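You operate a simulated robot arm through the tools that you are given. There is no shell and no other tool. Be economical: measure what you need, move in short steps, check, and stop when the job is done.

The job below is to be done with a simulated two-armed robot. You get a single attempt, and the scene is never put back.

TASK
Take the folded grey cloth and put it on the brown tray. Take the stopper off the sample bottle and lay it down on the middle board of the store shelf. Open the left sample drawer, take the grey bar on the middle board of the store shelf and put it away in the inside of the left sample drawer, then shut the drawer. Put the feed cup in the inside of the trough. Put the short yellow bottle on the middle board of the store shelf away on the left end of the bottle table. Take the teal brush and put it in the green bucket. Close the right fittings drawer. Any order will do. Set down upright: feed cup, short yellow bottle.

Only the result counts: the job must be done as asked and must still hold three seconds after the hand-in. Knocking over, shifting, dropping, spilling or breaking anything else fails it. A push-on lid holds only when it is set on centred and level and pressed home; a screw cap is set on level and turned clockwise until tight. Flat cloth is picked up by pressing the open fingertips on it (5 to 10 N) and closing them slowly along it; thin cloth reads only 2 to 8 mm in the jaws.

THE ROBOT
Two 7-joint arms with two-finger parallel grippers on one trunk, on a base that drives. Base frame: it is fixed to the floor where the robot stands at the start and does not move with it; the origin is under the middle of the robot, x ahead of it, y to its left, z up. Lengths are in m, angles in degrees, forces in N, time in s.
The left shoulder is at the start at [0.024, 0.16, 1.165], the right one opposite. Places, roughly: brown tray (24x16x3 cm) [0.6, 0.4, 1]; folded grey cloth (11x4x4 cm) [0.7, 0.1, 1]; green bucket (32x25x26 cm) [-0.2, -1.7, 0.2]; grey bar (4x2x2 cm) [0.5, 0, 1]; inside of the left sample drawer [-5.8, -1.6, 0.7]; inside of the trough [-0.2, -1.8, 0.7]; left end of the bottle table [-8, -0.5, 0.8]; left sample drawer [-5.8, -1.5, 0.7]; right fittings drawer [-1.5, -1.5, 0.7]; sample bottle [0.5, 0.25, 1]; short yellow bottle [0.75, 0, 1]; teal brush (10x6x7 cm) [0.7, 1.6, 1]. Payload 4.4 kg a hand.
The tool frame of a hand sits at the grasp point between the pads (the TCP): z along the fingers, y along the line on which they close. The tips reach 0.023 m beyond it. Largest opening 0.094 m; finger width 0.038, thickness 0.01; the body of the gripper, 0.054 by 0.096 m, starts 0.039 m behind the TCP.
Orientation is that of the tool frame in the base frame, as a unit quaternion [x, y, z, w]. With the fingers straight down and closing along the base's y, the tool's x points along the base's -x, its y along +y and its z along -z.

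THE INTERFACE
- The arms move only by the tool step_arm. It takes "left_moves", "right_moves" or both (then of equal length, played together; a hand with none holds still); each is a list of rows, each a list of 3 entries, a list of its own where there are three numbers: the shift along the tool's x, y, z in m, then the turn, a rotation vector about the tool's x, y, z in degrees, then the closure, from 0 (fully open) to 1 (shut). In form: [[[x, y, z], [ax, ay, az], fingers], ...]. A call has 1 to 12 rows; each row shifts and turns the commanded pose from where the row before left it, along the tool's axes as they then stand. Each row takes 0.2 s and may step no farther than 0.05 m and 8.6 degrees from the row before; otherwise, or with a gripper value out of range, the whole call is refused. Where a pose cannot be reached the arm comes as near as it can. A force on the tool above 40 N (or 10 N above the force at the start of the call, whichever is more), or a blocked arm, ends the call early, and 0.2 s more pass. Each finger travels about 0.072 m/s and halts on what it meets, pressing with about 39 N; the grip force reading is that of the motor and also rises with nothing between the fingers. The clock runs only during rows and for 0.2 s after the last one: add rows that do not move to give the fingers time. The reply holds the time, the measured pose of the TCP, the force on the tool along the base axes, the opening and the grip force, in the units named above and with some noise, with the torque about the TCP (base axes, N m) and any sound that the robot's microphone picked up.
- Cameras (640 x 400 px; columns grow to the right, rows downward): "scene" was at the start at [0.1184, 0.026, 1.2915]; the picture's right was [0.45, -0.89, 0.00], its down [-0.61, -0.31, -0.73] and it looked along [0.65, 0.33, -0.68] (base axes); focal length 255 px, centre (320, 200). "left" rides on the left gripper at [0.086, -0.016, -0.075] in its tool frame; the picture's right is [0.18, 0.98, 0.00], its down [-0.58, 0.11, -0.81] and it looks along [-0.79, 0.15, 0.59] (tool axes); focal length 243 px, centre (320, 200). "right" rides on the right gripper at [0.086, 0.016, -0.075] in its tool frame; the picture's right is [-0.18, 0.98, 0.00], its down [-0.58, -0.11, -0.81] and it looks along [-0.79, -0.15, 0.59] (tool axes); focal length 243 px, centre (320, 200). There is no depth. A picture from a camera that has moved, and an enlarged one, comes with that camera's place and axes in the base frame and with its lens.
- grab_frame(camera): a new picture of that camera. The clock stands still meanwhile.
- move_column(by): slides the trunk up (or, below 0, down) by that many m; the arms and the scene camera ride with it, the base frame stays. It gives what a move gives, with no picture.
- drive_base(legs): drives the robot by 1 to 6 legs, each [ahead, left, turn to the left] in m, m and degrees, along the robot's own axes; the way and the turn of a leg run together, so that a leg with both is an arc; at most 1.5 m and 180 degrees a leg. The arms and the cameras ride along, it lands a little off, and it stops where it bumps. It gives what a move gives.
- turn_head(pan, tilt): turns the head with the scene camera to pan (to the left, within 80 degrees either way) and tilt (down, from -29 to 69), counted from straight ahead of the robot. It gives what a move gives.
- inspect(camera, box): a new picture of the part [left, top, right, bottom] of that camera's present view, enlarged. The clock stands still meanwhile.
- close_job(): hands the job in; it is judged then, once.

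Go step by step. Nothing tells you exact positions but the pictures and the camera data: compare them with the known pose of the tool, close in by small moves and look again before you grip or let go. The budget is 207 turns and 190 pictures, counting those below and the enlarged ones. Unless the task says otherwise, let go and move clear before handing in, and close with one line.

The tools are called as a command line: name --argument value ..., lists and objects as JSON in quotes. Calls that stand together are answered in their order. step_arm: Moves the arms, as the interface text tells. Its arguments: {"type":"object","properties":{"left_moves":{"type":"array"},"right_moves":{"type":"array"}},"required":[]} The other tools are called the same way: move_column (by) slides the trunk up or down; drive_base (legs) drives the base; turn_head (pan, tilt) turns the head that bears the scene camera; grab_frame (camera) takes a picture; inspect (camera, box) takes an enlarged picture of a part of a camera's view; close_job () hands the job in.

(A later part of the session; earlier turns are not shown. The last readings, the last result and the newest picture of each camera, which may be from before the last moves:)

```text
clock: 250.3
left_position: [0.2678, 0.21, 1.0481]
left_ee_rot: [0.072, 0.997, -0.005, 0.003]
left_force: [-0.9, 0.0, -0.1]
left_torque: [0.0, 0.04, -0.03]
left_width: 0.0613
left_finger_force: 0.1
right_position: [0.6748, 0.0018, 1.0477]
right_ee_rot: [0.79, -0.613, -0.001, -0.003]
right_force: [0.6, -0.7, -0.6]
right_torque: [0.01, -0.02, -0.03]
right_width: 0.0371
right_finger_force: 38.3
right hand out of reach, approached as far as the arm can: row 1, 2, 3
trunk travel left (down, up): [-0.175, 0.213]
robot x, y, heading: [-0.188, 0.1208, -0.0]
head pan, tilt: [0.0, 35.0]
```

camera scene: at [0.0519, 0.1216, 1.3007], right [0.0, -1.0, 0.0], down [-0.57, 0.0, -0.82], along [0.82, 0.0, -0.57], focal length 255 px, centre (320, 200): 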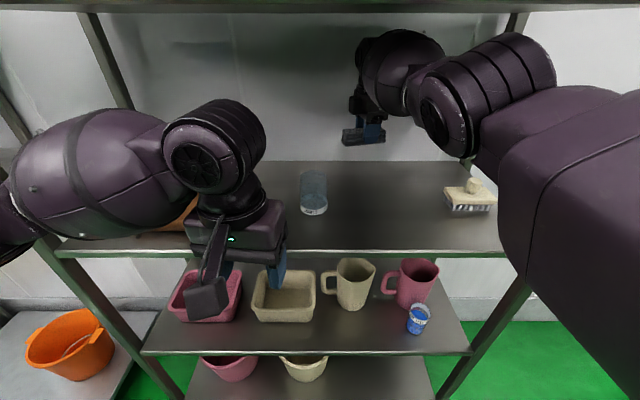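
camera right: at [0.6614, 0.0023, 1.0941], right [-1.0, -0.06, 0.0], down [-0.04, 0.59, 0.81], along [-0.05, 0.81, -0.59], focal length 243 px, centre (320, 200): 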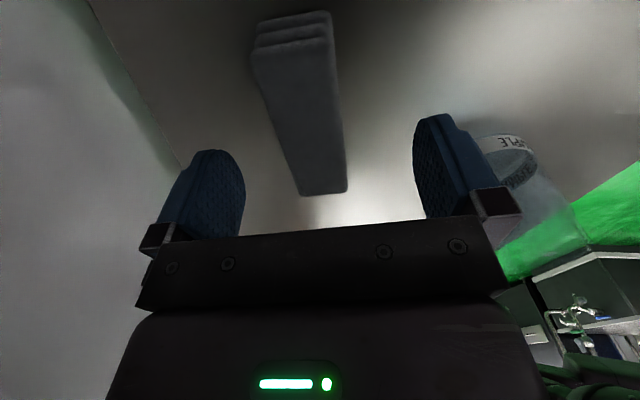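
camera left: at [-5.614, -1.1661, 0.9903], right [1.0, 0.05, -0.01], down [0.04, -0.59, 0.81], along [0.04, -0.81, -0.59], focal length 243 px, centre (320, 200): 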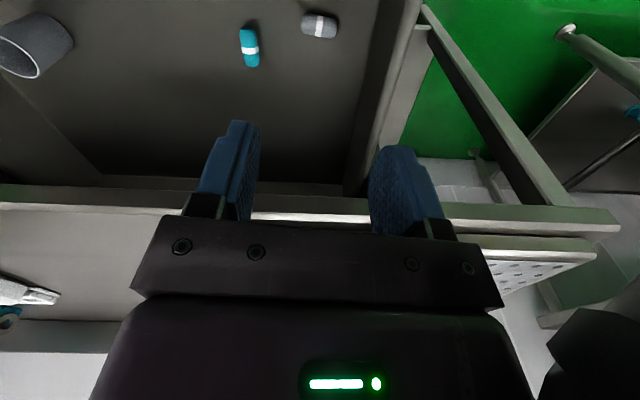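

step_arm --right_moves '[[[0, 0, 0], [0, 0, 6.4], 0.85], [[0, 0, 0], [0, 0, 6.4], 0.85], [[0, 0.03, 0], [0, 0, 0], 0.85], [[0, 0.03, 0], [0, 0, 0], 0.85], [[0, 0, 0], [0, 0, 0], 0.85]]'

grab_frame --camera "scene"

```text
clock: 251.5
left_position: [0.2679, 0.2096, 1.0481]
left_ee_rot: [0.073, 0.997, -0.005, 0.004]
left_force: [-1.1, 0.2, 0.2]
left_torque: [0.01, 0.01, 0.02]
left_width: 0.0609
left_finger_force: 0.1
right_position: [0.6746, 0.001, 1.046]
right_ee_rot: [0.716, -0.698, 0.0, -0.002]
right_force: [-0.4, -0.2, -1.1]
right_torque: [0.01, 0.0, -0.04]
right_width: 0.0371
right_finger_force: 39.3
right hand out of reach, approached as far as the arm can: row 3, 4
trunk travel left (down, up): [-0.175, 0.213]
robot x, y, heading: [-0.1858, 0.1214, 0.1]
head pan, tilt: [0.0, 35.0]
```

```text
79 pictures are left
camera scene: at [0.0522, 0.1212, 1.3006], right [0.0, -1.0, 0.0], down [-0.57, 0.0, -0.82], along [0.82, 0.0, -0.57], focal length 255 px, centre (320, 200)
```

scene: 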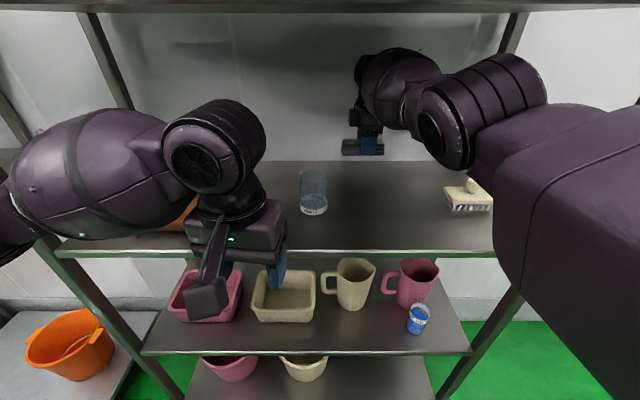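

The arm is straight out (singular), so pulling inward doesn't work. I'll withdraw it by driving the base straight back instead; the path at y≈0 is clear.

drive_base --legs '[[-0.42, 0, 0]]'

step_arm --right_moves '[[[0.03, 0.01, 0.02], [0, 0, 0], 0.85], [[0.03, 0.02, 0.02], [0, 0, 0], 0.85], [[0.03, 0.03, 0.0], [0, 0, 0], 0.85], [[0, 0.03, 0], [0, 0, 0], 0.85], [[0, 0.03, 0], [0, 0, 0], 0.85], [[0, 0, 0], [0, 0, 0], 0.85]]'

grab_frame --camera "scene"

```text
clock: 254.2
left_position: [-0.1575, 0.2086, 1.048]
left_ee_rot: [0.073, 0.997, -0.004, 0.003]
left_force: [0.7, 0.7, 0.7]
left_torque: [0.02, 0.0, -0.02]
left_width: 0.0612
left_finger_force: 0.1
right_position: [0.2488, 0.0005, 1.0473]
right_ee_rot: [0.716, -0.698, -0.002, -0.002]
right_force: [-0.1, 0.2, -0.1]
right_torque: [-0.01, -0.01, -0.01]
right_width: 0.0374
right_finger_force: 38.7
trunk travel left (down, up): [-0.175, 0.213]
robot x, y, heading: [-0.614, 0.1213, -0.2]
head pan, tilt: [0.0, 35.0]
```

```text
clock: 255.6
left_position: [-0.1565, 0.2087, 1.0486]
left_ee_rot: [0.074, 0.997, -0.006, 0.004]
left_force: [-0.8, 0.3, -0.6]
left_torque: [-0.01, 0.0, -0.02]
left_width: 0.061
left_finger_force: 0.1
right_position: [0.2587, -0.0861, 1.0046]
right_ee_rot: [0.715, -0.699, -0.001, -0.002]
right_force: [-0.5, 0.1, -0.9]
right_torque: [-0.04, 0.01, 0.01]
right_width: 0.0369
right_finger_force: 38.8
right hand out of reach, approached as far as the arm can: row 1, 2, 3, 4, 5
trunk travel left (down, up): [-0.175, 0.213]
robot x, y, heading: [-0.6121, 0.1204, -0.2]
head pan, tilt: [0.0, 35.0]
```

```text
78 pictures are left
camera scene: at [-0.3733, 0.1213, 1.3006], right [0.0, -1.0, 0.0], down [-0.57, 0.0, -0.82], along [0.82, 0.0, -0.57], focal length 255 px, centre (320, 200)
```

scene: 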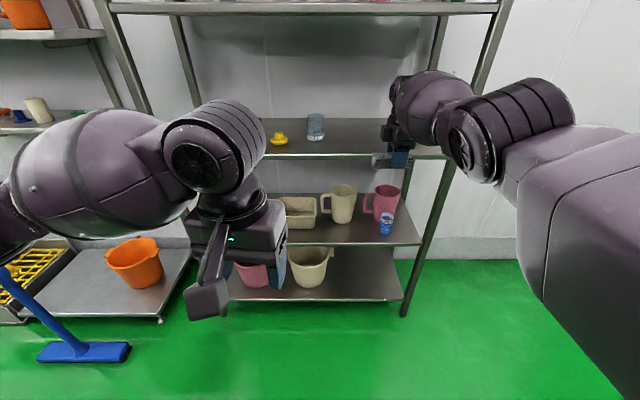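

The cloth is clear of the shelf, but the arm is still straight. I'll try turning the wrist back toward its normal yaw while pulling in.

step_arm --right_moves '[[[0, 0.01, 0.02], [0, 0, 8.5], 0.85], [[0.01, 0.02, 0.03], [0, 0, 8.5], 0.85], [[0.02, 0.02, 0.03], [0, 0, 8.5], 0.85], [[0.02, 0.02, 0.03], [0, 0, 8.5], 0.85], [[0.02, 0.01, 0.03], [0, 0, 8.5], 0.85], [[0.03, 0, 0.02], [0, 0, 8.5], 0.85], [[0.03, 0, 0], [0, 0, 8.5], 0.85], [[0.03, 0, 0], [0, 0, 8.5], 0.85], [[0.03, 0, 0], [0, 0, 8.5], 0.85], [[0.03, 0, 0], [0, 0, 0], 0.85]]'

grab_frame --camera "scene"

```text
clock: 257.8
left_position: [-0.1562, 0.2089, 1.0486]
left_ee_rot: [0.073, 0.997, -0.004, 0.003]
left_force: [0.5, 0.2, 0.1]
left_torque: [0.01, -0.01, 0.03]
left_width: 0.0611
left_finger_force: 0.1
right_position: [0.2192, -0.2151, 0.8024]
right_ee_rot: [-0.129, 0.992, 0.002, 0.002]
right_force: [-0.8, 1.2, 0.9]
right_torque: [0.01, 0.0, -0.05]
right_width: 0.0365
right_finger_force: 39.4
right hand out of reach, approached as far as the arm can: row 1, 2, 3, 4, 5, 6, 7, 8, 9, 10
trunk travel left (down, up): [-0.175, 0.213]
robot x, y, heading: [-0.613, 0.1164, -0.2]
head pan, tilt: [0.0, 35.0]
```

```text
77 pictures are left
camera scene: at [-0.3732, 0.121, 1.3006], right [0.0, -1.0, 0.0], down [-0.57, 0.0, -0.82], along [0.82, 0.0, -0.57], focal length 255 px, centre (320, 200)
```

scene: 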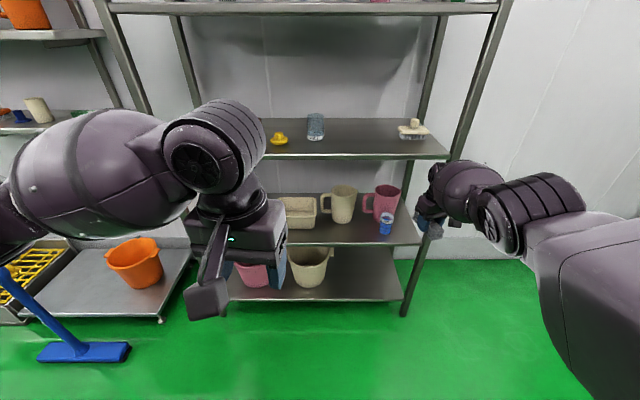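

step_arm --right_moves '[[[0.04, 0, -0.02], [0, 0, 0], 0.85], [[0.04, 0, -0.02], [0, 0, 0], 0.85], [[0.04, 0, -0.02], [0, 0, 0], 0.85], [[0.04, 0, -0.02], [0, 0, 0], 0.85], [[0.04, 0, -0.02], [0, 0, 0], 0.85], [[0, 0, 0], [0, 0, 0], 0.85]]'

```text
clock: 259.1
left_position: [-0.1576, 0.2097, 1.0473]
left_ee_rot: [0.074, 0.997, -0.005, 0.003]
left_force: [0.6, 0.1, -0.7]
left_torque: [0.01, 0.01, 0.05]
left_width: 0.061
left_finger_force: 0.0
right_position: [0.214, -0.2969, 0.8462]
right_ee_rot: [-0.129, 0.992, 0.003, -0.001]
right_force: [-0.5, 0.0, 0.0]
right_torque: [0.01, -0.01, 0.0]
right_width: 0.037
right_finger_force: 39.4
right hand out of reach, approached as far as the arm can: row 1, 2, 3, 4, 5
trunk travel left (down, up): [-0.175, 0.213]
robot x, y, heading: [-0.6159, 0.1215, -0.0]
head pan, tilt: [0.0, 35.0]
```

The IK is locked at the straight-elbow singularity. For this arm, bending the elbow should carry the hand inward to the left, so I'm moving that way.

step_arm --right_moves '[[[0, 0.04, 0], [0, 0, 0], 0.85], [[0, 0.045, 0], [0, 0, 0], 0.85], [[0, 0.045, 0], [0, 0, 0], 0.85], [[0.01, 0.045, 0], [0, 0, 0], 0.85], [[0.02, 0.04, 0], [0, 0, 0], 0.85], [[0.02, 0.04, 0], [0, 0, 0], 0.85], [[0.03, 0.02, 0], [0, 0, 0], 0.85], [[0.03, 0, 0], [0, 0, 0], 0.85], [[0.03, 0, 0], [0, 0, 0], 0.85]]'

```text
clock: 261.1
left_position: [-0.157, 0.2083, 1.0481]
left_ee_rot: [0.074, 0.997, -0.004, 0.003]
left_force: [0.4, 0.5, -0.2]
left_torque: [-0.03, -0.03, 0.02]
left_width: 0.061
left_finger_force: 0.0
right_position: [0.2193, -0.067, 0.7843]
right_ee_rot: [-0.13, 0.992, 0.002, 0.0]
right_force: [0.3, -0.4, -1.0]
right_torque: [0.0, 0.02, 0.01]
right_width: 0.0368
right_finger_force: 38.8
right hand out of reach, approached as far as the arm can: row 1, 2, 3, 4, 5, 6, 7, 8, 9
trunk travel left (down, up): [-0.175, 0.213]
robot x, y, heading: [-0.6164, 0.1188, -0.1]
head pan, tilt: [0.0, 35.0]
```

step_arm --right_moves '[[[0, 0, -0.045], [0, 0, 0], 0.85], [[0, 0, -0.045], [0, 0, 0], 0.85], [[0, 0, -0.045], [0, 0, 0], 0.85], [[0.01, 0, -0.045], [0, 0, 0], 0.85], [[0.02, 0, -0.045], [0, 0, 0], 0.85], [[0.02, 0, -0.045], [0, 0, 0], 0.85], [[0.03, 0, -0.03], [0, 0, 0], 0.85], [[0.03, 0, 0], [0, 0, 0], 0.85], [[0.03, 0, 0], [0, 0, 0], 0.85]]'

grab_frame --camera "scene"

```text
clock: 263.1
left_position: [-0.1573, 0.2081, 1.0474]
left_ee_rot: [0.073, 0.997, -0.006, 0.004]
left_force: [0.2, -0.2, -0.2]
left_torque: [-0.02, -0.01, 0.01]
left_width: 0.0612
left_finger_force: 0.0
right_position: [0.2565, -0.0855, 1.08]
right_ee_rot: [-0.13, 0.992, 0.002, 0.001]
right_force: [-0.5, -0.7, 0.0]
right_torque: [-0.01, 0.03, -0.04]
right_width: 0.0371
right_finger_force: 39.5
right hand out of reach, approached as far as the arm can: row 1, 2, 3, 4, 5, 6, 7, 8, 9
trunk travel left (down, up): [-0.175, 0.213]
robot x, y, heading: [-0.6139, 0.1201, -0.2]
head pan, tilt: [0.0, 35.0]
```

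```text
76 pictures are left
camera scene: at [-0.3735, 0.1212, 1.3007], right [0.0, -1.0, 0.0], down [-0.57, 0.0, -0.82], along [0.82, 0.0, -0.57], focal length 255 px, centre (320, 200)
```

scene: 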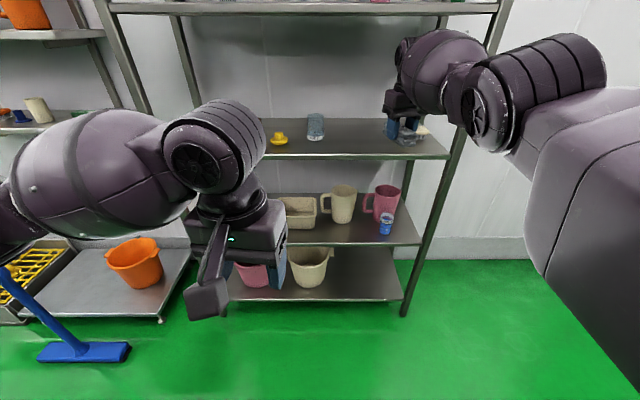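

I can still use this arm tangentially and let the base do the radial motion. I'm driving left to line up with the tray and swinging the hand slightly left.

drive_base --legs '[[0, 0.38, 0.2]]'

step_arm --right_moves '[[[0, 0.03, 0.01], [0, 0, 0], 0.85], [[0, 0.03, 0.01], [0, 0, 0], 0.85], [[0, 0.03, 0.01], [0, 0, 0], 0.85], [[0, 0.03, 0], [0, 0, 0], 0.85], [[0, 0, 0], [0, 0, 0], 0.85]]'

grab_frame --camera "scene"

```text
clock: 267.0
left_position: [-0.1577, 0.5889, 1.0481]
left_ee_rot: [0.069, 0.998, -0.007, 0.003]
left_force: [0.2, -0.5, -0.5]
left_torque: [0.0, -0.02, 0.0]
left_width: 0.0612
left_finger_force: 0.1
right_position: [0.2571, 0.2961, 1.0788]
right_ee_rot: [-0.133, 0.991, 0.002, 0.001]
right_force: [-1.0, 0.5, -1.1]
right_torque: [0.02, -0.03, 0.02]
right_width: 0.037
right_finger_force: 39.1
trunk travel left (down, up): [-0.175, 0.213]
robot x, y, heading: [-0.6187, 0.4948, 0.3]
head pan, tilt: [0.0, 35.0]
```

```text
clock: 268.2
left_position: [-0.1585, 0.5886, 1.0485]
left_ee_rot: [0.07, 0.998, -0.004, 0.002]
left_force: [-0.1, 0.4, 1.1]
left_torque: [0.01, 0.0, -0.03]
left_width: 0.0613
left_finger_force: 0.2
right_position: [0.243, 0.4119, 1.0514]
right_ee_rot: [-0.132, 0.991, 0.001, 0.001]
right_force: [-0.2, 0.5, 0.7]
right_torque: [0.01, 0.0, -0.01]
right_width: 0.0371
right_finger_force: 39.1
right hand out of reach, approached as far as the arm can: row 1, 2, 3
trunk travel left (down, up): [-0.175, 0.213]
robot x, y, heading: [-0.617, 0.4954, 0.5]
head pan, tilt: [0.0, 35.0]
```

```text
75 pictures are left
camera scene: at [-0.3737, 0.4987, 1.3006], right [0.0, -1.0, 0.0], down [-0.57, 0.0, -0.82], along [0.82, 0.0, -0.57], focal length 255 px, centre (320, 200)
```

scene: 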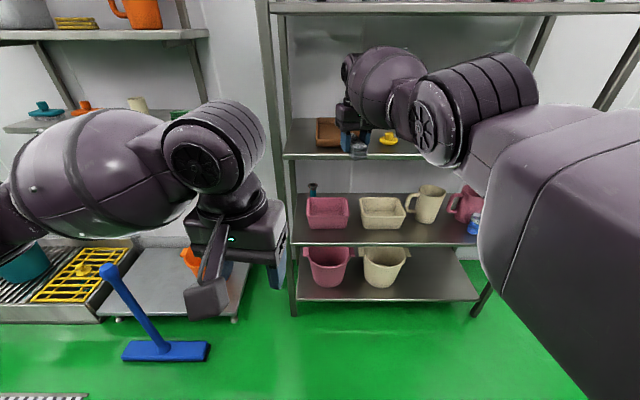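

The last row was within reach, so the elbow may have unlocked. Trying to pull back now.

step_arm --right_moves '[[[0.01, 0.01, 0], [0, 0, 0], 0.85], [[0.02, 0, 0], [0, 0, 0], 0.85], [[0.03, 0, 0], [0, 0, 0], 0.85], [[0.03, 0, 0], [0, 0, 0], 0.85], [[0.03, 0, 0], [0, 0, 0], 0.85]]'

```text
clock: 269.4
left_position: [-0.157, 0.5895, 1.0489]
left_ee_rot: [0.07, 0.998, -0.006, 0.003]
left_force: [0.5, -0.8, 0.6]
left_torque: [-0.01, -0.02, 0.0]
left_width: 0.0611
left_finger_force: 0.0
right_position: [0.2411, 0.4224, 1.0517]
right_ee_rot: [-0.133, 0.991, 0.002, 0.001]
right_force: [0.1, 0.5, -0.5]
right_torque: [0.02, 0.0, -0.02]
right_width: 0.0369
right_finger_force: 38.9
right hand out of reach, approached as far as the arm can: row 1, 2, 3, 4, 5
trunk travel left (down, up): [-0.175, 0.213]
robot x, y, heading: [-0.6151, 0.4997, 0.2]
head pan, tilt: [0.0, 35.0]
```

Still locked inward, but placement is possible by driving. Advancing 32 cm over the tray.

drive_base --legs '[[0.32, 0, 0]]'

grab_frame --camera "scene"

grab_frame --camera "right"

```text
clock: 271.5
left_position: [0.1605, 0.5903, 1.0475]
left_ee_rot: [0.07, 0.998, -0.006, 0.004]
left_force: [0.3, 0.3, -0.2]
left_torque: [-0.02, 0.0, 0.01]
left_width: 0.0609
left_finger_force: 0.1
right_position: [0.5595, 0.4223, 1.052]
right_ee_rot: [-0.132, 0.991, 0.001, 0.0]
right_force: [0.1, 0.1, -0.1]
right_torque: [-0.01, -0.03, -0.04]
right_width: 0.0367
right_finger_force: 39.3
trunk travel left (down, up): [-0.175, 0.213]
robot x, y, heading: [-0.2971, 0.4974, -0.0]
head pan, tilt: [0.0, 35.0]
```

```text
74 pictures are left
camera scene: at [-0.0554, 0.5002, 1.3006], right [0.0, -1.0, 0.0], down [-0.57, 0.0, -0.82], along [0.82, 0.0, -0.57], focal length 255 px, centre (320, 200)
```

scene: 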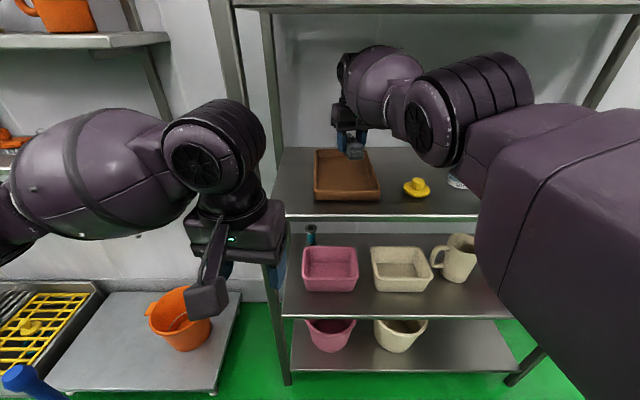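

```text
73 pictures are left
camera right: at [0.4723, 0.4167, 1.1267], right [-0.08, 1.0, 0.0], down [0.59, 0.04, 0.81], along [0.8, 0.07, -0.59], focal length 243 px, centre (320, 200)
```

right: 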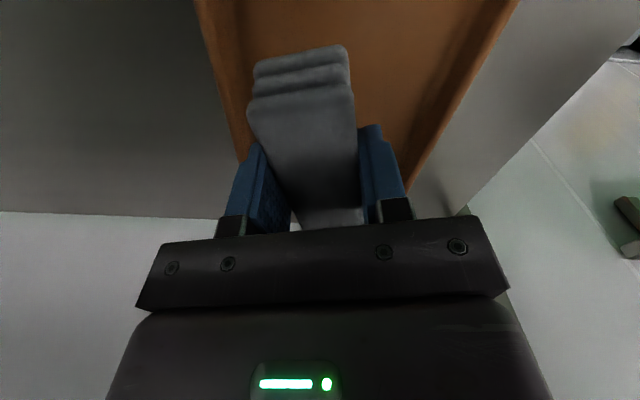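

The tray centre is at (0.555, 0.443), and the cloth is just above it. Lowering with a small left shift.

step_arm --right_moves '[[[0, 0.008, 0.015], [0, 0, 0], 0.85], [[0, 0.006, 0.015], [0, 0, 0], 0.85], [[0, 0, 0.015], [0, 0, 0], 0.85], [[0, 0, 0.008], [0, 0, 0], 0.85], [[0, 0, 0.005], [0, 0, 0], 0.85], [[0, 0, 0], [0, 0, 0], 0.85]]'

grab_frame --camera "right"

```text
clock: 272.9
left_position: [0.1598, 0.5887, 1.0491]
left_ee_rot: [0.071, 0.997, -0.006, 0.003]
left_force: [-0.3, 0.4, 0.3]
left_torque: [-0.02, -0.01, 0.01]
left_width: 0.061
left_finger_force: 0.0
right_position: [0.5561, 0.437, 0.9949]
right_ee_rot: [-0.132, 0.991, 0.002, 0.001]
right_force: [0.1, 0.4, -0.2]
right_torque: [-0.04, 0.02, 0.02]
right_width: 0.0367
right_finger_force: 38.9
trunk travel left (down, up): [-0.175, 0.213]
robot x, y, heading: [-0.2977, 0.4988, 0.3]
head pan, tilt: [0.0, 35.0]
```

```text
72 pictures are left
camera right: at [0.4687, 0.431, 1.0695], right [-0.08, 1.0, 0.0], down [0.59, 0.04, 0.81], along [0.8, 0.07, -0.59], focal length 243 px, centre (320, 200)
```

right: 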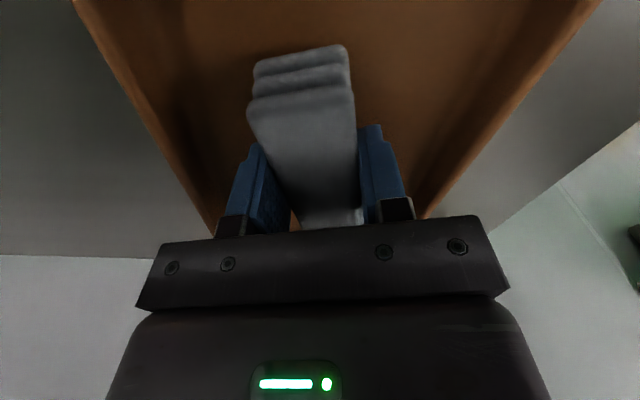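

step_arm --right_moves '[[[0, 0, 0.004], [0, 0, 0], 0.85], [[0, 0, 0.003], [0, 0, 0], 0.85], [[0, 0, 0.003], [0, 0, 0], 0.85], [[0, 0, 0], [0, 0, 0], 0.85]]'

```text
clock: 273.9
left_position: [0.1589, 0.5893, 1.049]
left_ee_rot: [0.07, 0.998, -0.005, 0.004]
left_force: [0.5, 0.7, 0.2]
left_torque: [0.03, -0.03, 0.01]
left_width: 0.0609
left_finger_force: 0.0
right_position: [0.5552, 0.4374, 0.9864]
right_ee_rot: [-0.133, 0.991, 0.002, 0.002]
right_force: [2.2, -1.3, 9.2]
right_torque: [-0.2, 0.14, 0.06]
right_width: 0.0369
right_finger_force: 38.8
trunk travel left (down, up): [-0.175, 0.213]
robot x, y, heading: [-0.2939, 0.4999, 0.4]
head pan, tilt: [0.0, 35.0]
```

Contact. Opening and rising.

step_arm --right_moves '[[[0, 0, 0], [0, 0, 0], 0.6], [[0, 0, 0], [0, 0, 0], 0.4], [[0, 0, 0], [0, 0, 0], 0.3], [[0, 0, 0], [0, 0, 0], 0.3], [[0, 0, -0.02], [0, 0, 0], 0.3], [[0, 0, -0.03], [0, 0, 0], 0.3], [[0, 0, -0.03], [0, 0, 0], 0.3], [[0, 0, 0], [0, 0, 0], 0.3]]'

grab_frame --camera "right"

grab_frame --camera "scene"

```text
clock: 275.7
left_position: [0.1597, 0.5894, 1.0471]
left_ee_rot: [0.071, 0.997, -0.005, 0.003]
left_force: [0.1, 0.4, 1.0]
left_torque: [-0.02, 0.02, -0.01]
left_width: 0.0614
left_finger_force: 0.0
right_position: [0.5552, 0.4387, 1.0641]
right_ee_rot: [-0.133, 0.991, 0.001, -0.001]
right_force: [0.0, 0.0, -0.6]
right_torque: [0.02, -0.01, -0.02]
right_width: 0.0656
right_finger_force: 0.0
trunk travel left (down, up): [-0.175, 0.213]
robot x, y, heading: [-0.2993, 0.4987, 0.2]
head pan, tilt: [0.0, 35.0]
```

```text
71 pictures are left
camera right: at [0.468, 0.4324, 1.1391], right [-0.08, 1.0, 0.0], down [0.59, 0.04, 0.81], along [0.8, 0.07, -0.59], focal length 243 px, centre (320, 200)
```

right: 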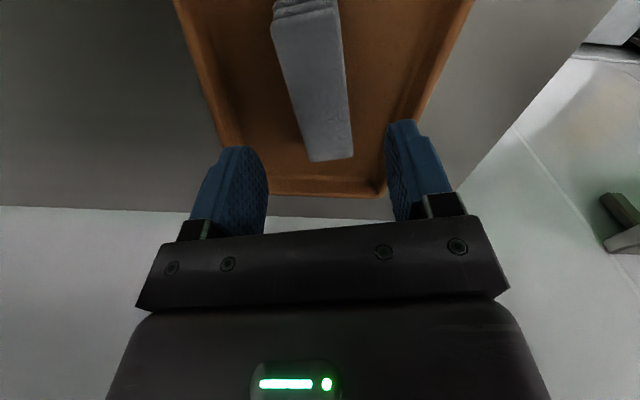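

```text
70 pictures are left
camera scene: at [-0.0551, 0.5001, 1.3003], right [0.0, -1.0, 0.0], down [-0.57, 0.0, -0.82], along [0.82, 0.0, -0.57], focal length 255 px, centre (320, 200)
```

scene: 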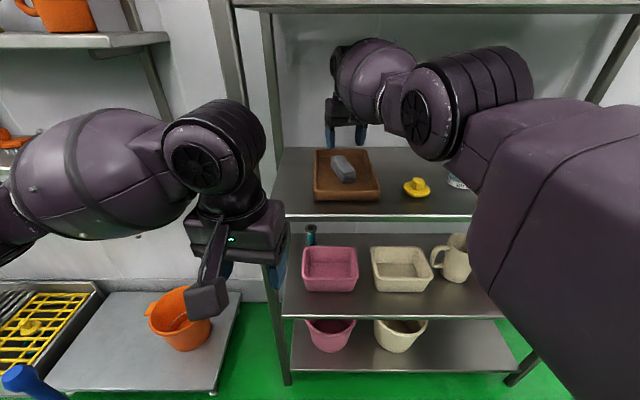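

The cloth is on the tray. I'm retracting the right arm.

step_arm --right_moves '[[[0.01, 0, 0], [0, 0, 0], 0.3], [[0.02, 0, 0], [0, 0, 0], 0.3], [[0.03, 0, 0], [0, 0, 0], 0.3], [[0.03, 0, 0], [0, 0, 0], 0.3], [[0.03, 0, 0], [0, 0, 0], 0.3], [[0, 0, 0], [0, 0, 0], 0.3]]'

```text
clock: 277.1
left_position: [0.1594, 0.5886, 1.0481]
left_ee_rot: [0.07, 0.998, -0.005, 0.002]
left_force: [0.2, 0.3, -1.0]
left_torque: [-0.02, -0.01, -0.01]
left_width: 0.0612
left_finger_force: 0.1
right_position: [0.5542, 0.4386, 1.0648]
right_ee_rot: [-0.132, 0.991, 0.002, 0.0]
right_force: [0.0, -0.4, 0.0]
right_torque: [0.02, 0.02, 0.0]
right_width: 0.0659
right_finger_force: 0.0
right hand out of reach, approached as far as the arm can: row 1, 2, 3, 4, 5
trunk travel left (down, up): [-0.175, 0.213]
robot x, y, heading: [-0.2946, 0.4955, -0.1]
head pan, tilt: [0.0, 35.0]
```

It still won't fold, so I'm withdrawing by driving back. Then I'll pitch the right hand 42° forward, which I need for the cup anyway.

drive_base --legs '[[-0.4, 0, 0]]'

step_arm --right_moves '[[[0, 0, 0.02], [0, -8.4, 0], 0.1], [[0, 0, 0.02], [0, -8.4, 0], 0], [[0, 0, 0.02], [0, -8.4, 0], 0], [[0, 0, 0.02], [0, -8.4, 0], 0], [[0, 0, 0.02], [0, -8.4, 0], 0], [[0.04, 0, 0.02], [0, 0, 0], 0], [[0.04, 0, 0.02], [0, 0, 0], 0], [[0.04, 0, 0.02], [0, 0, 0], 0], [[0.04, 0, 0.02], [0, 0, 0], 0], [[0.04, 0, 0], [0, 0, 0], 0], [[0.04, 0, 0], [0, 0, 0], 0], [[0, 0, 0], [0, 0, 0], 0]]'

grab_frame --camera "scene"

```text
clock: 279.7
left_position: [-0.2457, 0.5871, 1.0483]
left_ee_rot: [0.071, 0.997, -0.004, 0.003]
left_force: [0.0, 0.9, -0.9]
left_torque: [-0.02, -0.01, -0.01]
left_width: 0.0612
left_finger_force: 0.1
right_position: [0.1498, 0.4375, 1.0651]
right_ee_rot: [-0.132, 0.991, 0.002, 0.0]
right_force: [0.2, -0.5, -0.1]
right_torque: [0.01, -0.03, 0.03]
right_width: 0.066
right_finger_force: 0.1
trunk travel left (down, up): [-0.175, 0.213]
robot x, y, heading: [-0.7006, 0.4959, 0.1]
head pan, tilt: [0.0, 35.0]
```

```text
clock: 282.3
left_position: [-0.2447, 0.5879, 1.0489]
left_ee_rot: [0.072, 0.997, -0.004, 0.004]
left_force: [0.1, 0.4, -1.0]
left_torque: [0.02, -0.01, 0.03]
left_width: 0.0611
left_finger_force: 0.0
right_position: [0.18, 0.4447, 0.7334]
right_ee_rot: [-0.123, 0.925, 0.049, 0.356]
right_force: [-0.1, 0.6, 0.4]
right_torque: [-0.01, -0.02, 0.02]
right_width: 0.0942
right_finger_force: 0.0
right hand out of reach, approached as far as the arm can: row 1, 2, 3, 4, 5, 6, 7, 9, 10, 11
trunk travel left (down, up): [-0.175, 0.213]
robot x, y, heading: [-0.7003, 0.4982, 0.0]
head pan, tilt: [0.0, 35.0]
```

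```text
69 pictures are left
camera scene: at [-0.461, 0.4987, 1.3009], right [0.0, -1.0, 0.0], down [-0.57, 0.0, -0.82], along [0.82, 0.0, -0.57], focal length 255 px, centre (320, 200)
```

scene: 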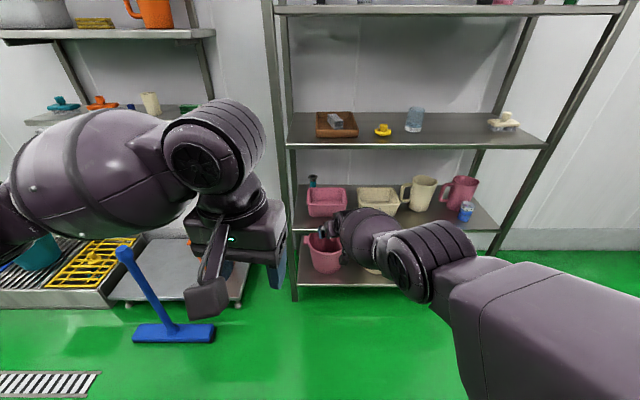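

The right arm moves fine in this direction. Zooming in on the blue cup's label, and on the teal brush at the left.

inspect --camera "scene" --box '[380, 160, 500, 240]'

inspect --camera "scene" --box '[20, 0, 220, 125]'

```text
5.00 times, centred on (440, 200) of scene
camera zoom: at [-0.461, 0.4987, 1.3009], right [0.0, -1.0, 0.0], down [-0.57, 0.0, -0.82], along [0.82, 0.0, -0.57], focal length 1275 px, centre (-280, 200)
```

zoom: 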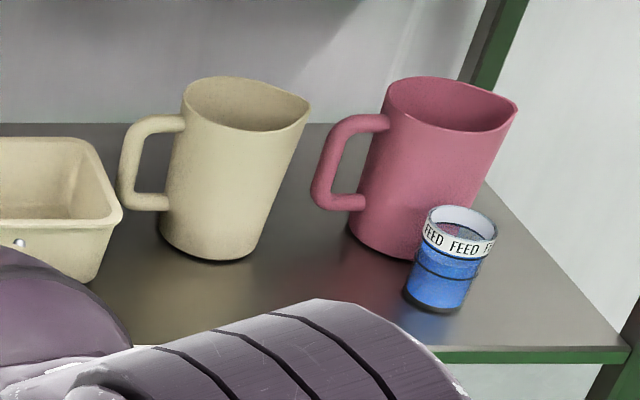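

```text
3.20 times, centred on (120, 62) of scene
camera zoom: at [-0.461, 0.4987, 1.3009], right [0.0, -1.0, 0.0], down [-0.57, 0.0, -0.82], along [0.82, 0.0, -0.57], focal length 816 px, centre (960, 640)
```

zoom: 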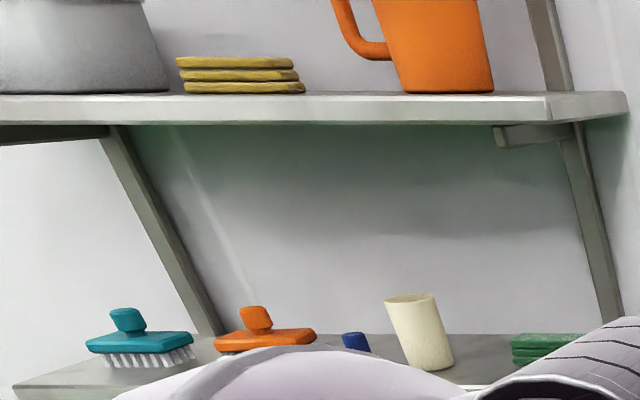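

The blue cup is labelled FEED, at (0.4425, -0.157), base z≈0.56. I'm driving right to line up, then lowering the pitched hand to its height.

drive_base --legs '[[0, -0.6, 0]]'

step_arm --right_moves '[[[0.026, 0, 0.03], [0, 0, 0], 0], [[0.026, 0, 0.03], [0, 0, 0], 0], [[0.026, 0, 0.03], [0, 0, 0], 0], [[0, 0, 0], [0, 0, 0], 0]]'

grab_frame --camera "scene"

grab_frame --camera "right"

```text
clock: 288.0
left_position: [-0.2447, -0.0114, 1.048]
left_ee_rot: [0.073, 0.997, -0.005, 0.003]
left_force: [0.7, -0.2, 0.0]
left_torque: [0.02, 0.03, -0.01]
left_width: 0.0615
left_finger_force: 0.0
right_position: [0.1809, -0.1569, 0.7315]
right_ee_rot: [-0.12, 0.926, 0.049, 0.355]
right_force: [0.3, 0.0, 0.7]
right_torque: [0.0, 0.0, 0.0]
right_width: 0.0942
right_finger_force: 0.1
trunk travel left (down, up): [-0.175, 0.213]
robot x, y, heading: [-0.704, -0.0959, 0.1]
head pan, tilt: [0.0, 35.0]
```

```text
clock: 289.0
left_position: [-0.2434, -0.01, 1.0493]
left_ee_rot: [0.073, 0.997, -0.005, 0.004]
left_force: [-0.1, 0.4, -0.5]
left_torque: [0.0, 0.0, 0.07]
left_width: 0.0612
left_finger_force: 0.0
right_position: [0.1424, -0.1664, 0.6597]
right_ee_rot: [-0.12, 0.925, 0.048, 0.357]
right_force: [0.1, 0.1, 0.5]
right_torque: [0.01, 0.0, -0.05]
right_width: 0.0939
right_finger_force: 0.1
right hand out of reach, approached as far as the arm can: row 1, 2, 3
trunk travel left (down, up): [-0.175, 0.213]
robot x, y, heading: [-0.7003, -0.0992, 0.0]
head pan, tilt: [0.0, 35.0]
```

```text
66 pictures are left
camera scene: at [-0.4605, -0.0989, 1.3007], right [0.0, -1.0, 0.0], down [-0.57, 0.0, -0.82], along [0.82, 0.0, -0.57], focal length 255 px, centre (320, 200)
```

scene: 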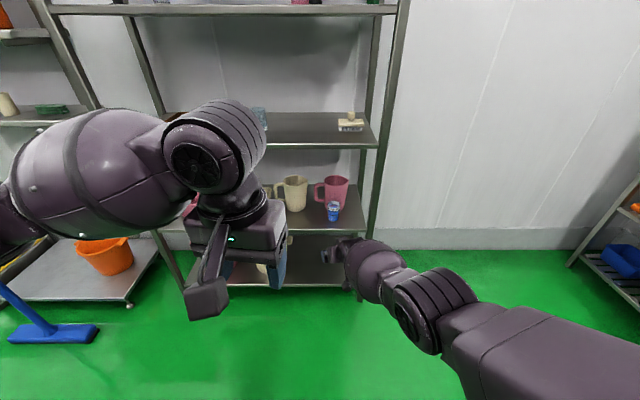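

```text
65 pictures are left
camera right: at [0.029, -0.1784, 0.6579], right [-0.12, 0.98, 0.13], down [-0.08, -0.14, 0.99], along [0.99, 0.11, 0.09], focal length 243 px, centre (320, 200)
```

right: 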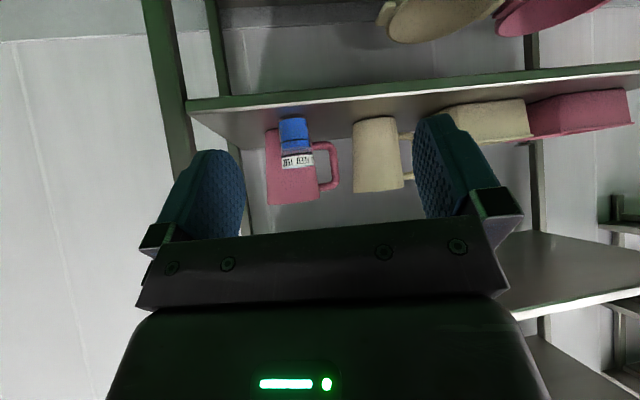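

step_arm --right_moves '[[[0.016, 0.006, 0.016], [0, 0, 0], 0], [[0.016, 0.006, 0.016], [0, 0, 0], 0], [[0.006, 0, 0.006], [0, 0, 0], 0], [[0, 0, 0], [0, 0, 0], 0]]'

drive_base --legs '[[0.19, 0, 0]]'

grab_frame --camera "right"

grab_frame --camera "scene"

```text
clock: 290.0
left_position: [-0.2429, -0.0119, 1.049]
left_ee_rot: [0.073, 0.997, -0.005, 0.003]
left_force: [-0.1, 0.3, 0.3]
left_torque: [0.01, -0.02, -0.01]
left_width: 0.0609
left_finger_force: 0.1
right_position: [0.1131, -0.1684, 0.6187]
right_ee_rot: [-0.12, 0.925, 0.048, 0.356]
right_force: [-0.1, 0.4, -0.5]
right_torque: [0.0, -0.01, -0.01]
right_width: 0.0941
right_finger_force: 0.0
right hand out of reach, approached as far as the arm can: row 1, 2, 3
trunk travel left (down, up): [-0.175, 0.213]
robot x, y, heading: [-0.6967, -0.0994, -0.0]
head pan, tilt: [0.0, 35.0]
```

```text
clock: 291.5
left_position: [-0.0562, -0.0102, 1.0489]
left_ee_rot: [0.072, 0.997, -0.006, 0.002]
left_force: [0.4, 0.0, -0.1]
left_torque: [0.02, 0.01, 0.02]
left_width: 0.0609
left_finger_force: 0.1
right_position: [0.3016, -0.1669, 0.6181]
right_ee_rot: [-0.121, 0.925, 0.049, 0.356]
right_force: [-0.5, 0.3, -0.7]
right_torque: [-0.02, -0.01, 0.0]
right_width: 0.0939
right_finger_force: 0.0
trunk travel left (down, up): [-0.175, 0.213]
robot x, y, heading: [-0.5131, -0.0998, 0.2]
head pan, tilt: [0.0, 35.0]
```

```text
64 pictures are left
camera right: at [0.1877, -0.1801, 0.6166], right [-0.12, 0.98, 0.13], down [-0.07, -0.14, 0.99], along [0.99, 0.11, 0.09], focal length 243 px, centre (320, 200)
```

right: 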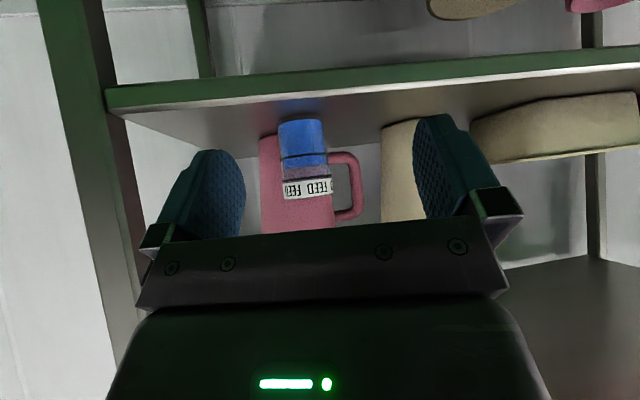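

```text
63 pictures are left
camera scene: at [-0.2725, -0.0987, 1.3005], right [0.0, -1.0, 0.0], down [-0.57, 0.0, -0.82], along [0.82, 0.0, -0.57], focal length 255 px, centre (320, 200)
```

scene: 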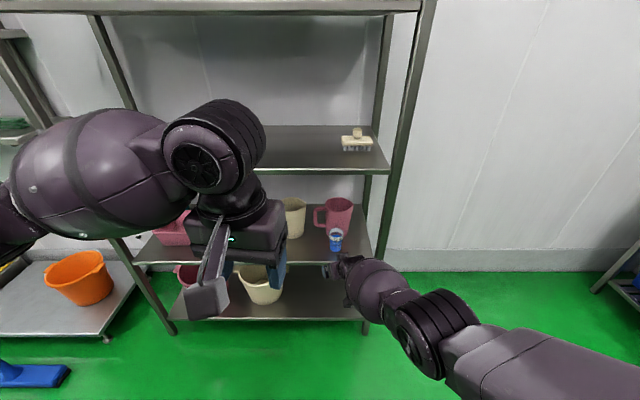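

The cup is at (0.437, -0.161), z 0.555–0.63. I'm making a small correction and driving the last 13 cm so the fingers straddle it.

step_arm --right_moves '[[[0.007, 0.006, 0.008], [0, 0, 0], 0.1], [[0, 0, 0], [0, 0, 0], 0.1]]'

drive_base --legs '[[0.085, 0, 0]]'

grab_frame --camera "right"

inspect --camera "scene" --box '[260, 150, 460, 320]'

```text
clock: 292.1
left_position: [-0.057, -0.0112, 1.0479]
left_ee_rot: [0.072, 0.997, -0.005, 0.004]
left_force: [-0.4, 0.7, 0.0]
left_torque: [0.0, -0.01, 0.02]
left_width: 0.0612
left_finger_force: 0.0
right_position: [0.3011, -0.1673, 0.6196]
right_ee_rot: [-0.121, 0.925, 0.048, 0.356]
right_force: [-0.7, -1.0, -0.3]
right_torque: [0.01, -0.03, -0.02]
right_width: 0.0844
right_finger_force: 0.0
right hand out of reach, approached as far as the arm can: row 1
trunk travel left (down, up): [-0.175, 0.213]
robot x, y, heading: [-0.5125, -0.0991, 0.3]
head pan, tilt: [0.0, 35.0]
```

```text
clock: 293.2
left_position: [0.027, -0.0099, 1.0483]
left_ee_rot: [0.072, 0.997, -0.005, 0.004]
left_force: [0.1, -0.4, -0.1]
left_torque: [-0.02, 0.03, -0.01]
left_width: 0.061
left_finger_force: 0.1
right_position: [0.3857, -0.1669, 0.6189]
right_ee_rot: [-0.121, 0.926, 0.048, 0.356]
right_force: [-0.8, 0.1, 0.0]
right_torque: [0.03, -0.02, 0.0]
right_width: 0.0846
right_finger_force: 0.1
trunk travel left (down, up): [-0.175, 0.213]
robot x, y, heading: [-0.4265, -0.0986, -0.1]
head pan, tilt: [0.0, 35.0]
```

```text
62 pictures are left
camera right: at [0.2717, -0.1798, 0.6166], right [-0.12, 0.98, 0.13], down [-0.07, -0.14, 0.99], along [0.99, 0.11, 0.09], focal length 243 px, centre (320, 200)
```

right: 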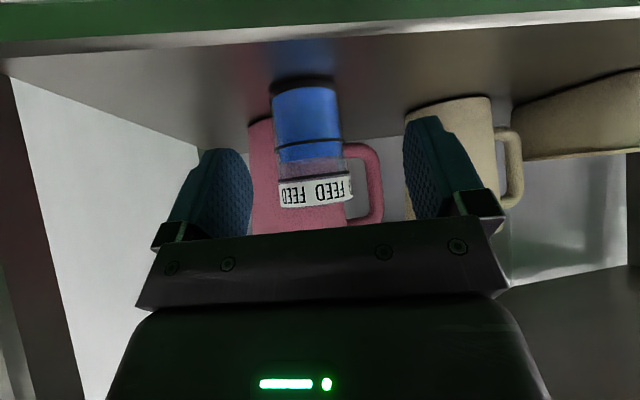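

```text
2.35 times, centred on (360, 235) of scene
camera zoom: at [-0.1886, -0.0986, 1.3005], right [0.0, -1.0, 0.0], down [-0.57, 0.0, -0.82], along [0.82, 0.0, -0.57], focal length 600 px, centre (226, 118)
```

zoom: 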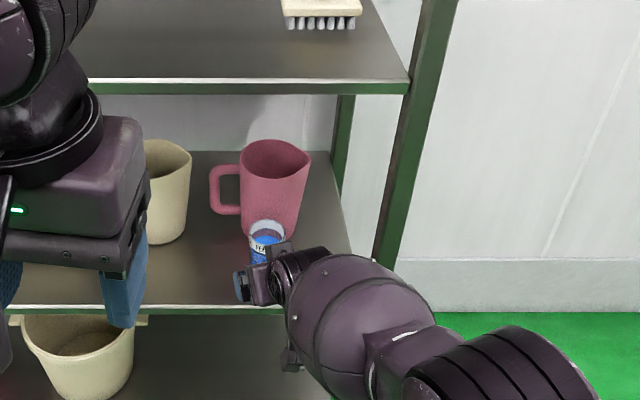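

drive_base --legs '[[0.062, 0, 0]]'

grab_frame --camera "right"

inspect --camera "scene" --box '[260, 150, 460, 320]'

```text
clock: 294.2
left_position: [0.0887, -0.0104, 1.0481]
left_ee_rot: [0.072, 0.997, -0.006, 0.003]
left_force: [0.2, -0.2, -1.5]
left_torque: [0.02, -0.01, 0.03]
left_width: 0.0608
left_finger_force: 0.1
right_position: [0.447, -0.1662, 0.6182]
right_ee_rot: [-0.121, 0.926, 0.048, 0.355]
right_force: [0.0, -1.2, -0.5]
right_torque: [-0.03, -0.04, 0.0]
right_width: 0.0847
right_finger_force: 0.1
trunk travel left (down, up): [-0.175, 0.213]
robot x, y, heading: [-0.3704, -0.1008, 0.2]
head pan, tilt: [0.0, 35.0]
```

```text
60 pictures are left
camera right: at [0.3334, -0.1797, 0.6165], right [-0.12, 0.98, 0.13], down [-0.07, -0.14, 0.99], along [0.99, 0.11, 0.09], focal length 243 px, centre (320, 200)
```

right: 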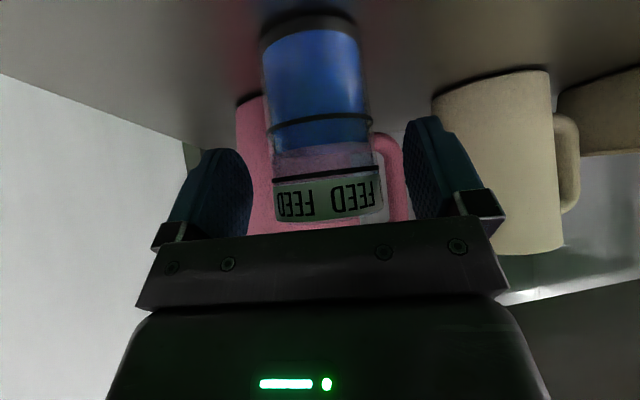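

```text
2.35 times, centred on (360, 235) of scene
camera zoom: at [-0.1267, -0.0986, 1.3004], right [0.0, -1.0, 0.0], down [-0.57, 0.0, -0.82], along [0.82, 0.0, -0.57], focal length 600 px, centre (226, 118)
```

zoom: 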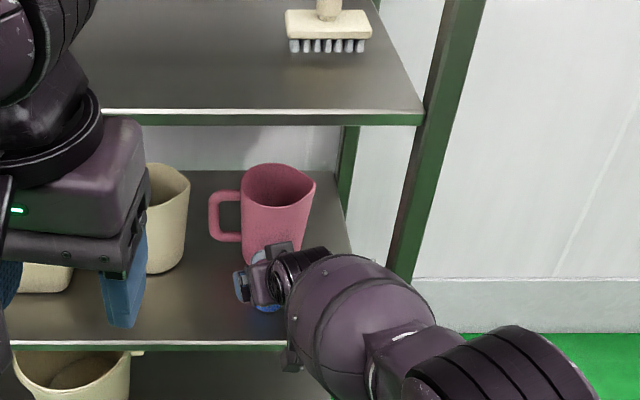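

The cup is between the fingers. One more centimetre, then closing gently.

drive_base --legs '[[0.01, 0, 0]]'

step_arm --right_moves '[[[0, 0, 0], [0, 0, 0], 0.3], [[0, 0, 0], [0, 0, 0], 0.4], [[0, 0, 0], [0, 0, 0], 0.48], [[0, 0, 0], [0, 0, 0], 0.54], [[0, 0, 0], [0, 0, 0], 0.6], [[0, 0, 0], [0, 0, 0], 0.65], [[0, 0, 0], [0, 0, 0], 0.65]]'

grab_frame --camera "right"

```text
clock: 294.9
left_position: [0.0975, -0.0098, 1.0485]
left_ee_rot: [0.072, 0.997, -0.005, 0.003]
left_force: [-0.1, 0.7, -0.2]
left_torque: [0.01, 0.0, -0.04]
left_width: 0.0614
left_finger_force: 0.1
right_position: [0.4566, -0.1669, 0.6194]
right_ee_rot: [-0.122, 0.926, 0.048, 0.355]
right_force: [0.1, -0.3, 0.7]
right_torque: [0.01, -0.03, 0.03]
right_width: 0.0849
right_finger_force: 0.1
trunk travel left (down, up): [-0.175, 0.213]
robot x, y, heading: [-0.3559, -0.1018, 0.1]
head pan, tilt: [0.0, 35.0]
```

```text
clock: 296.5
left_position: [0.0976, -0.0101, 1.0491]
left_ee_rot: [0.073, 0.997, -0.005, 0.004]
left_force: [0.3, -0.1, 0.4]
left_torque: [0.01, -0.03, 0.01]
left_width: 0.0616
left_finger_force: 0.0
right_position: [0.4577, -0.1671, 0.6196]
right_ee_rot: [-0.121, 0.925, 0.048, 0.356]
right_force: [0.6, 0.9, 0.0]
right_torque: [0.05, 0.0, 0.0]
right_width: 0.0512
right_finger_force: 39.3
trunk travel left (down, up): [-0.175, 0.213]
robot x, y, heading: [-0.3561, -0.1007, -0.3]
head pan, tilt: [0.0, 35.0]
```

```text
58 pictures are left
camera right: at [0.3431, -0.1795, 0.6173], right [-0.12, 0.98, 0.13], down [-0.08, -0.14, 0.99], along [0.99, 0.11, 0.09], focal length 243 px, centre (320, 200)
```

right: 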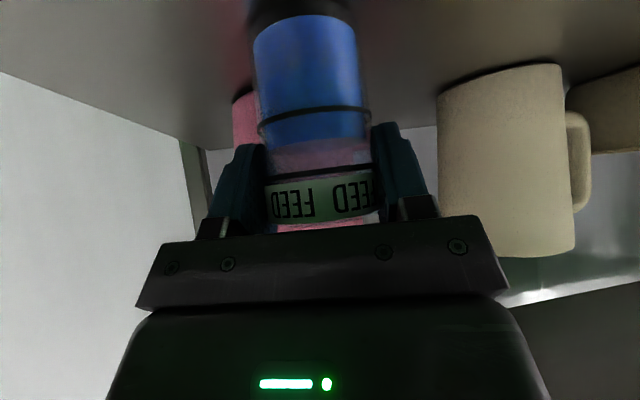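

Gripped (5.1 cm). Lifting 3 cm and backing out.

step_arm --right_moves '[[[-0.009, 0, -0.01], [0, 0, 0], 0.65], [[-0.011, 0, -0.012], [0, 0, 0], 0.65], [[0, 0, 0], [0, 0, 0], 0.65]]'

drive_base --legs '[[-0.35, 0, 0]]'

grab_frame --camera "scene"

```text
clock: 297.3
left_position: [0.0982, -0.0106, 1.0485]
left_ee_rot: [0.072, 0.997, -0.005, 0.003]
left_force: [-0.5, 0.8, -0.2]
left_torque: [-0.01, 0.01, -0.01]
left_width: 0.061
left_finger_force: 0.0
right_position: [0.4584, -0.1676, 0.6475]
right_ee_rot: [-0.121, 0.926, 0.049, 0.355]
right_force: [-0.4, 0.4, -2.5]
right_torque: [0.01, 0.01, 0.01]
right_width: 0.0514
right_finger_force: 39.0
trunk travel left (down, up): [-0.175, 0.213]
robot x, y, heading: [-0.3594, -0.0989, -0.0]
head pan, tilt: [0.0, 35.0]
```

```text
clock: 299.6
left_position: [-0.2501, -0.0126, 1.0479]
left_ee_rot: [0.075, 0.997, -0.004, 0.005]
left_force: [0.7, -0.4, 0.0]
left_torque: [0.03, -0.02, 0.0]
left_width: 0.0617
left_finger_force: 0.0
right_position: [0.1096, -0.1697, 0.6488]
right_ee_rot: [-0.119, 0.925, 0.048, 0.357]
right_force: [0.1, -0.6, -1.8]
right_torque: [0.0, 0.02, 0.0]
right_width: 0.0511
right_finger_force: 39.1
trunk travel left (down, up): [-0.175, 0.213]
robot x, y, heading: [-0.7075, -0.0977, -0.3]
head pan, tilt: [0.0, 35.0]
```

```text
57 pictures are left
camera scene: at [-0.466, -0.0989, 1.3007], right [0.0, -1.0, 0.0], down [-0.57, 0.0, -0.82], along [0.82, 0.0, -0.57], focal length 255 px, centre (320, 200)
```

scene: 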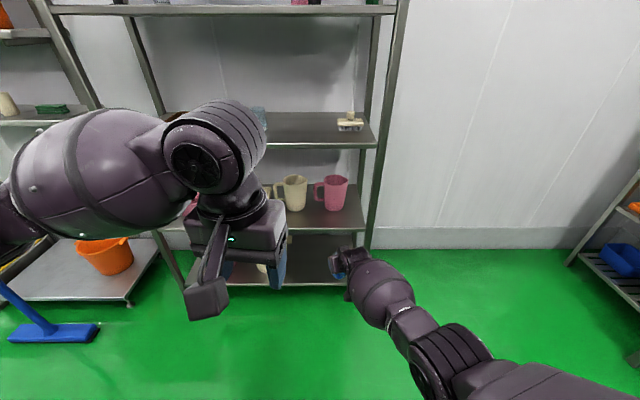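

I have the cup; it goes to the trough first. I'm raising the right hand to z≈1.0 and turning to face the trough bench.

step_arm --right_moves '[[[-0.03, 0, -0.032], [0, 0, 0], 0.65], [[-0.03, 0, -0.032], [0, 0, 0], 0.65], [[-0.03, 0, -0.032], [0, 0, 0], 0.65], [[-0.03, 0, -0.032], [0, 0, 0], 0.65], [[-0.03, 0, -0.032], [0, 0, 0], 0.65], [[-0.03, 0, -0.032], [0, 0, 0], 0.65], [[-0.03, 0, -0.032], [0, 0, 0], 0.65], [[-0.03, 0, -0.032], [0, 0, 0], 0.65], [[0, 0, 0], [0, 0, 0], 0.65]]'

drive_base --legs '[[0, 0, -45], [0, 0, -45], [0.35, 0.55, 0]]'

turn_head --pan 0 --tilt 35

grab_frame --camera "scene"

```text
clock: 301.6
left_position: [-0.2493, -0.0109, 1.0486]
left_ee_rot: [0.074, 0.997, -0.005, 0.004]
left_force: [0.8, 0.5, 0.3]
left_torque: [-0.02, -0.01, 0.0]
left_width: 0.0611
left_finger_force: 0.1
right_position: [0.1154, -0.169, 0.9998]
right_ee_rot: [-0.119, 0.926, 0.047, 0.355]
right_force: [0.5, 0.4, -2.3]
right_torque: [-0.01, 0.0, -0.03]
right_width: 0.051
right_finger_force: 39.0
trunk travel left (down, up): [-0.175, 0.213]
robot x, y, heading: [-0.7044, -0.0996, -0.2]
head pan, tilt: [0.0, 35.0]
```

```text
clock: 311.0
left_position: [-0.0691, -0.8961, 1.0483]
left_ee_rot: [0.757, 0.653, -0.005, -0.001]
left_force: [0.9, -0.3, 0.1]
left_torque: [0.0, 0.02, 0.01]
left_width: 0.061
left_finger_force: 0.1
right_position: [-0.2247, -1.2587, 1.0002]
right_ee_rot: [0.57, 0.739, -0.217, 0.285]
right_force: [-0.6, -0.7, -0.9]
right_torque: [0.0, -0.01, -0.02]
right_width: 0.0512
right_finger_force: 38.7
trunk travel left (down, up): [-0.175, 0.213]
robot x, y, heading: [-0.1569, -0.434, -90.1]
head pan, tilt: [0.0, 35.0]
```

```text
clock: 311.6
left_position: [-0.0697, -0.8954, 1.0477]
left_ee_rot: [0.757, 0.653, -0.006, -0.001]
left_force: [1.0, 0.6, 0.1]
left_torque: [-0.01, 0.01, 0.01]
left_width: 0.0611
left_finger_force: 0.0
right_position: [-0.226, -1.2593, 1.0007]
right_ee_rot: [0.57, 0.739, -0.217, 0.285]
right_force: [-0.3, -0.9, -2.7]
right_torque: [0.03, -0.01, 0.02]
right_width: 0.0515
right_finger_force: 39.0
trunk travel left (down, up): [-0.175, 0.213]
robot x, y, heading: [-0.1566, -0.4393, -90.1]
head pan, tilt: [0.0, 35.0]
```

```text
56 pictures are left
camera scene: at [-0.1569, -0.6786, 1.3006], right [-1.0, 0.0, 0.0], down [0.0, 0.57, -0.82], along [0.0, -0.82, -0.57], focal length 255 px, centre (320, 200)
```

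scene: 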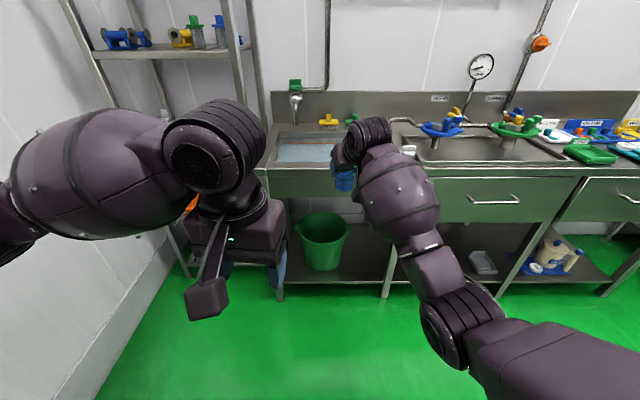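

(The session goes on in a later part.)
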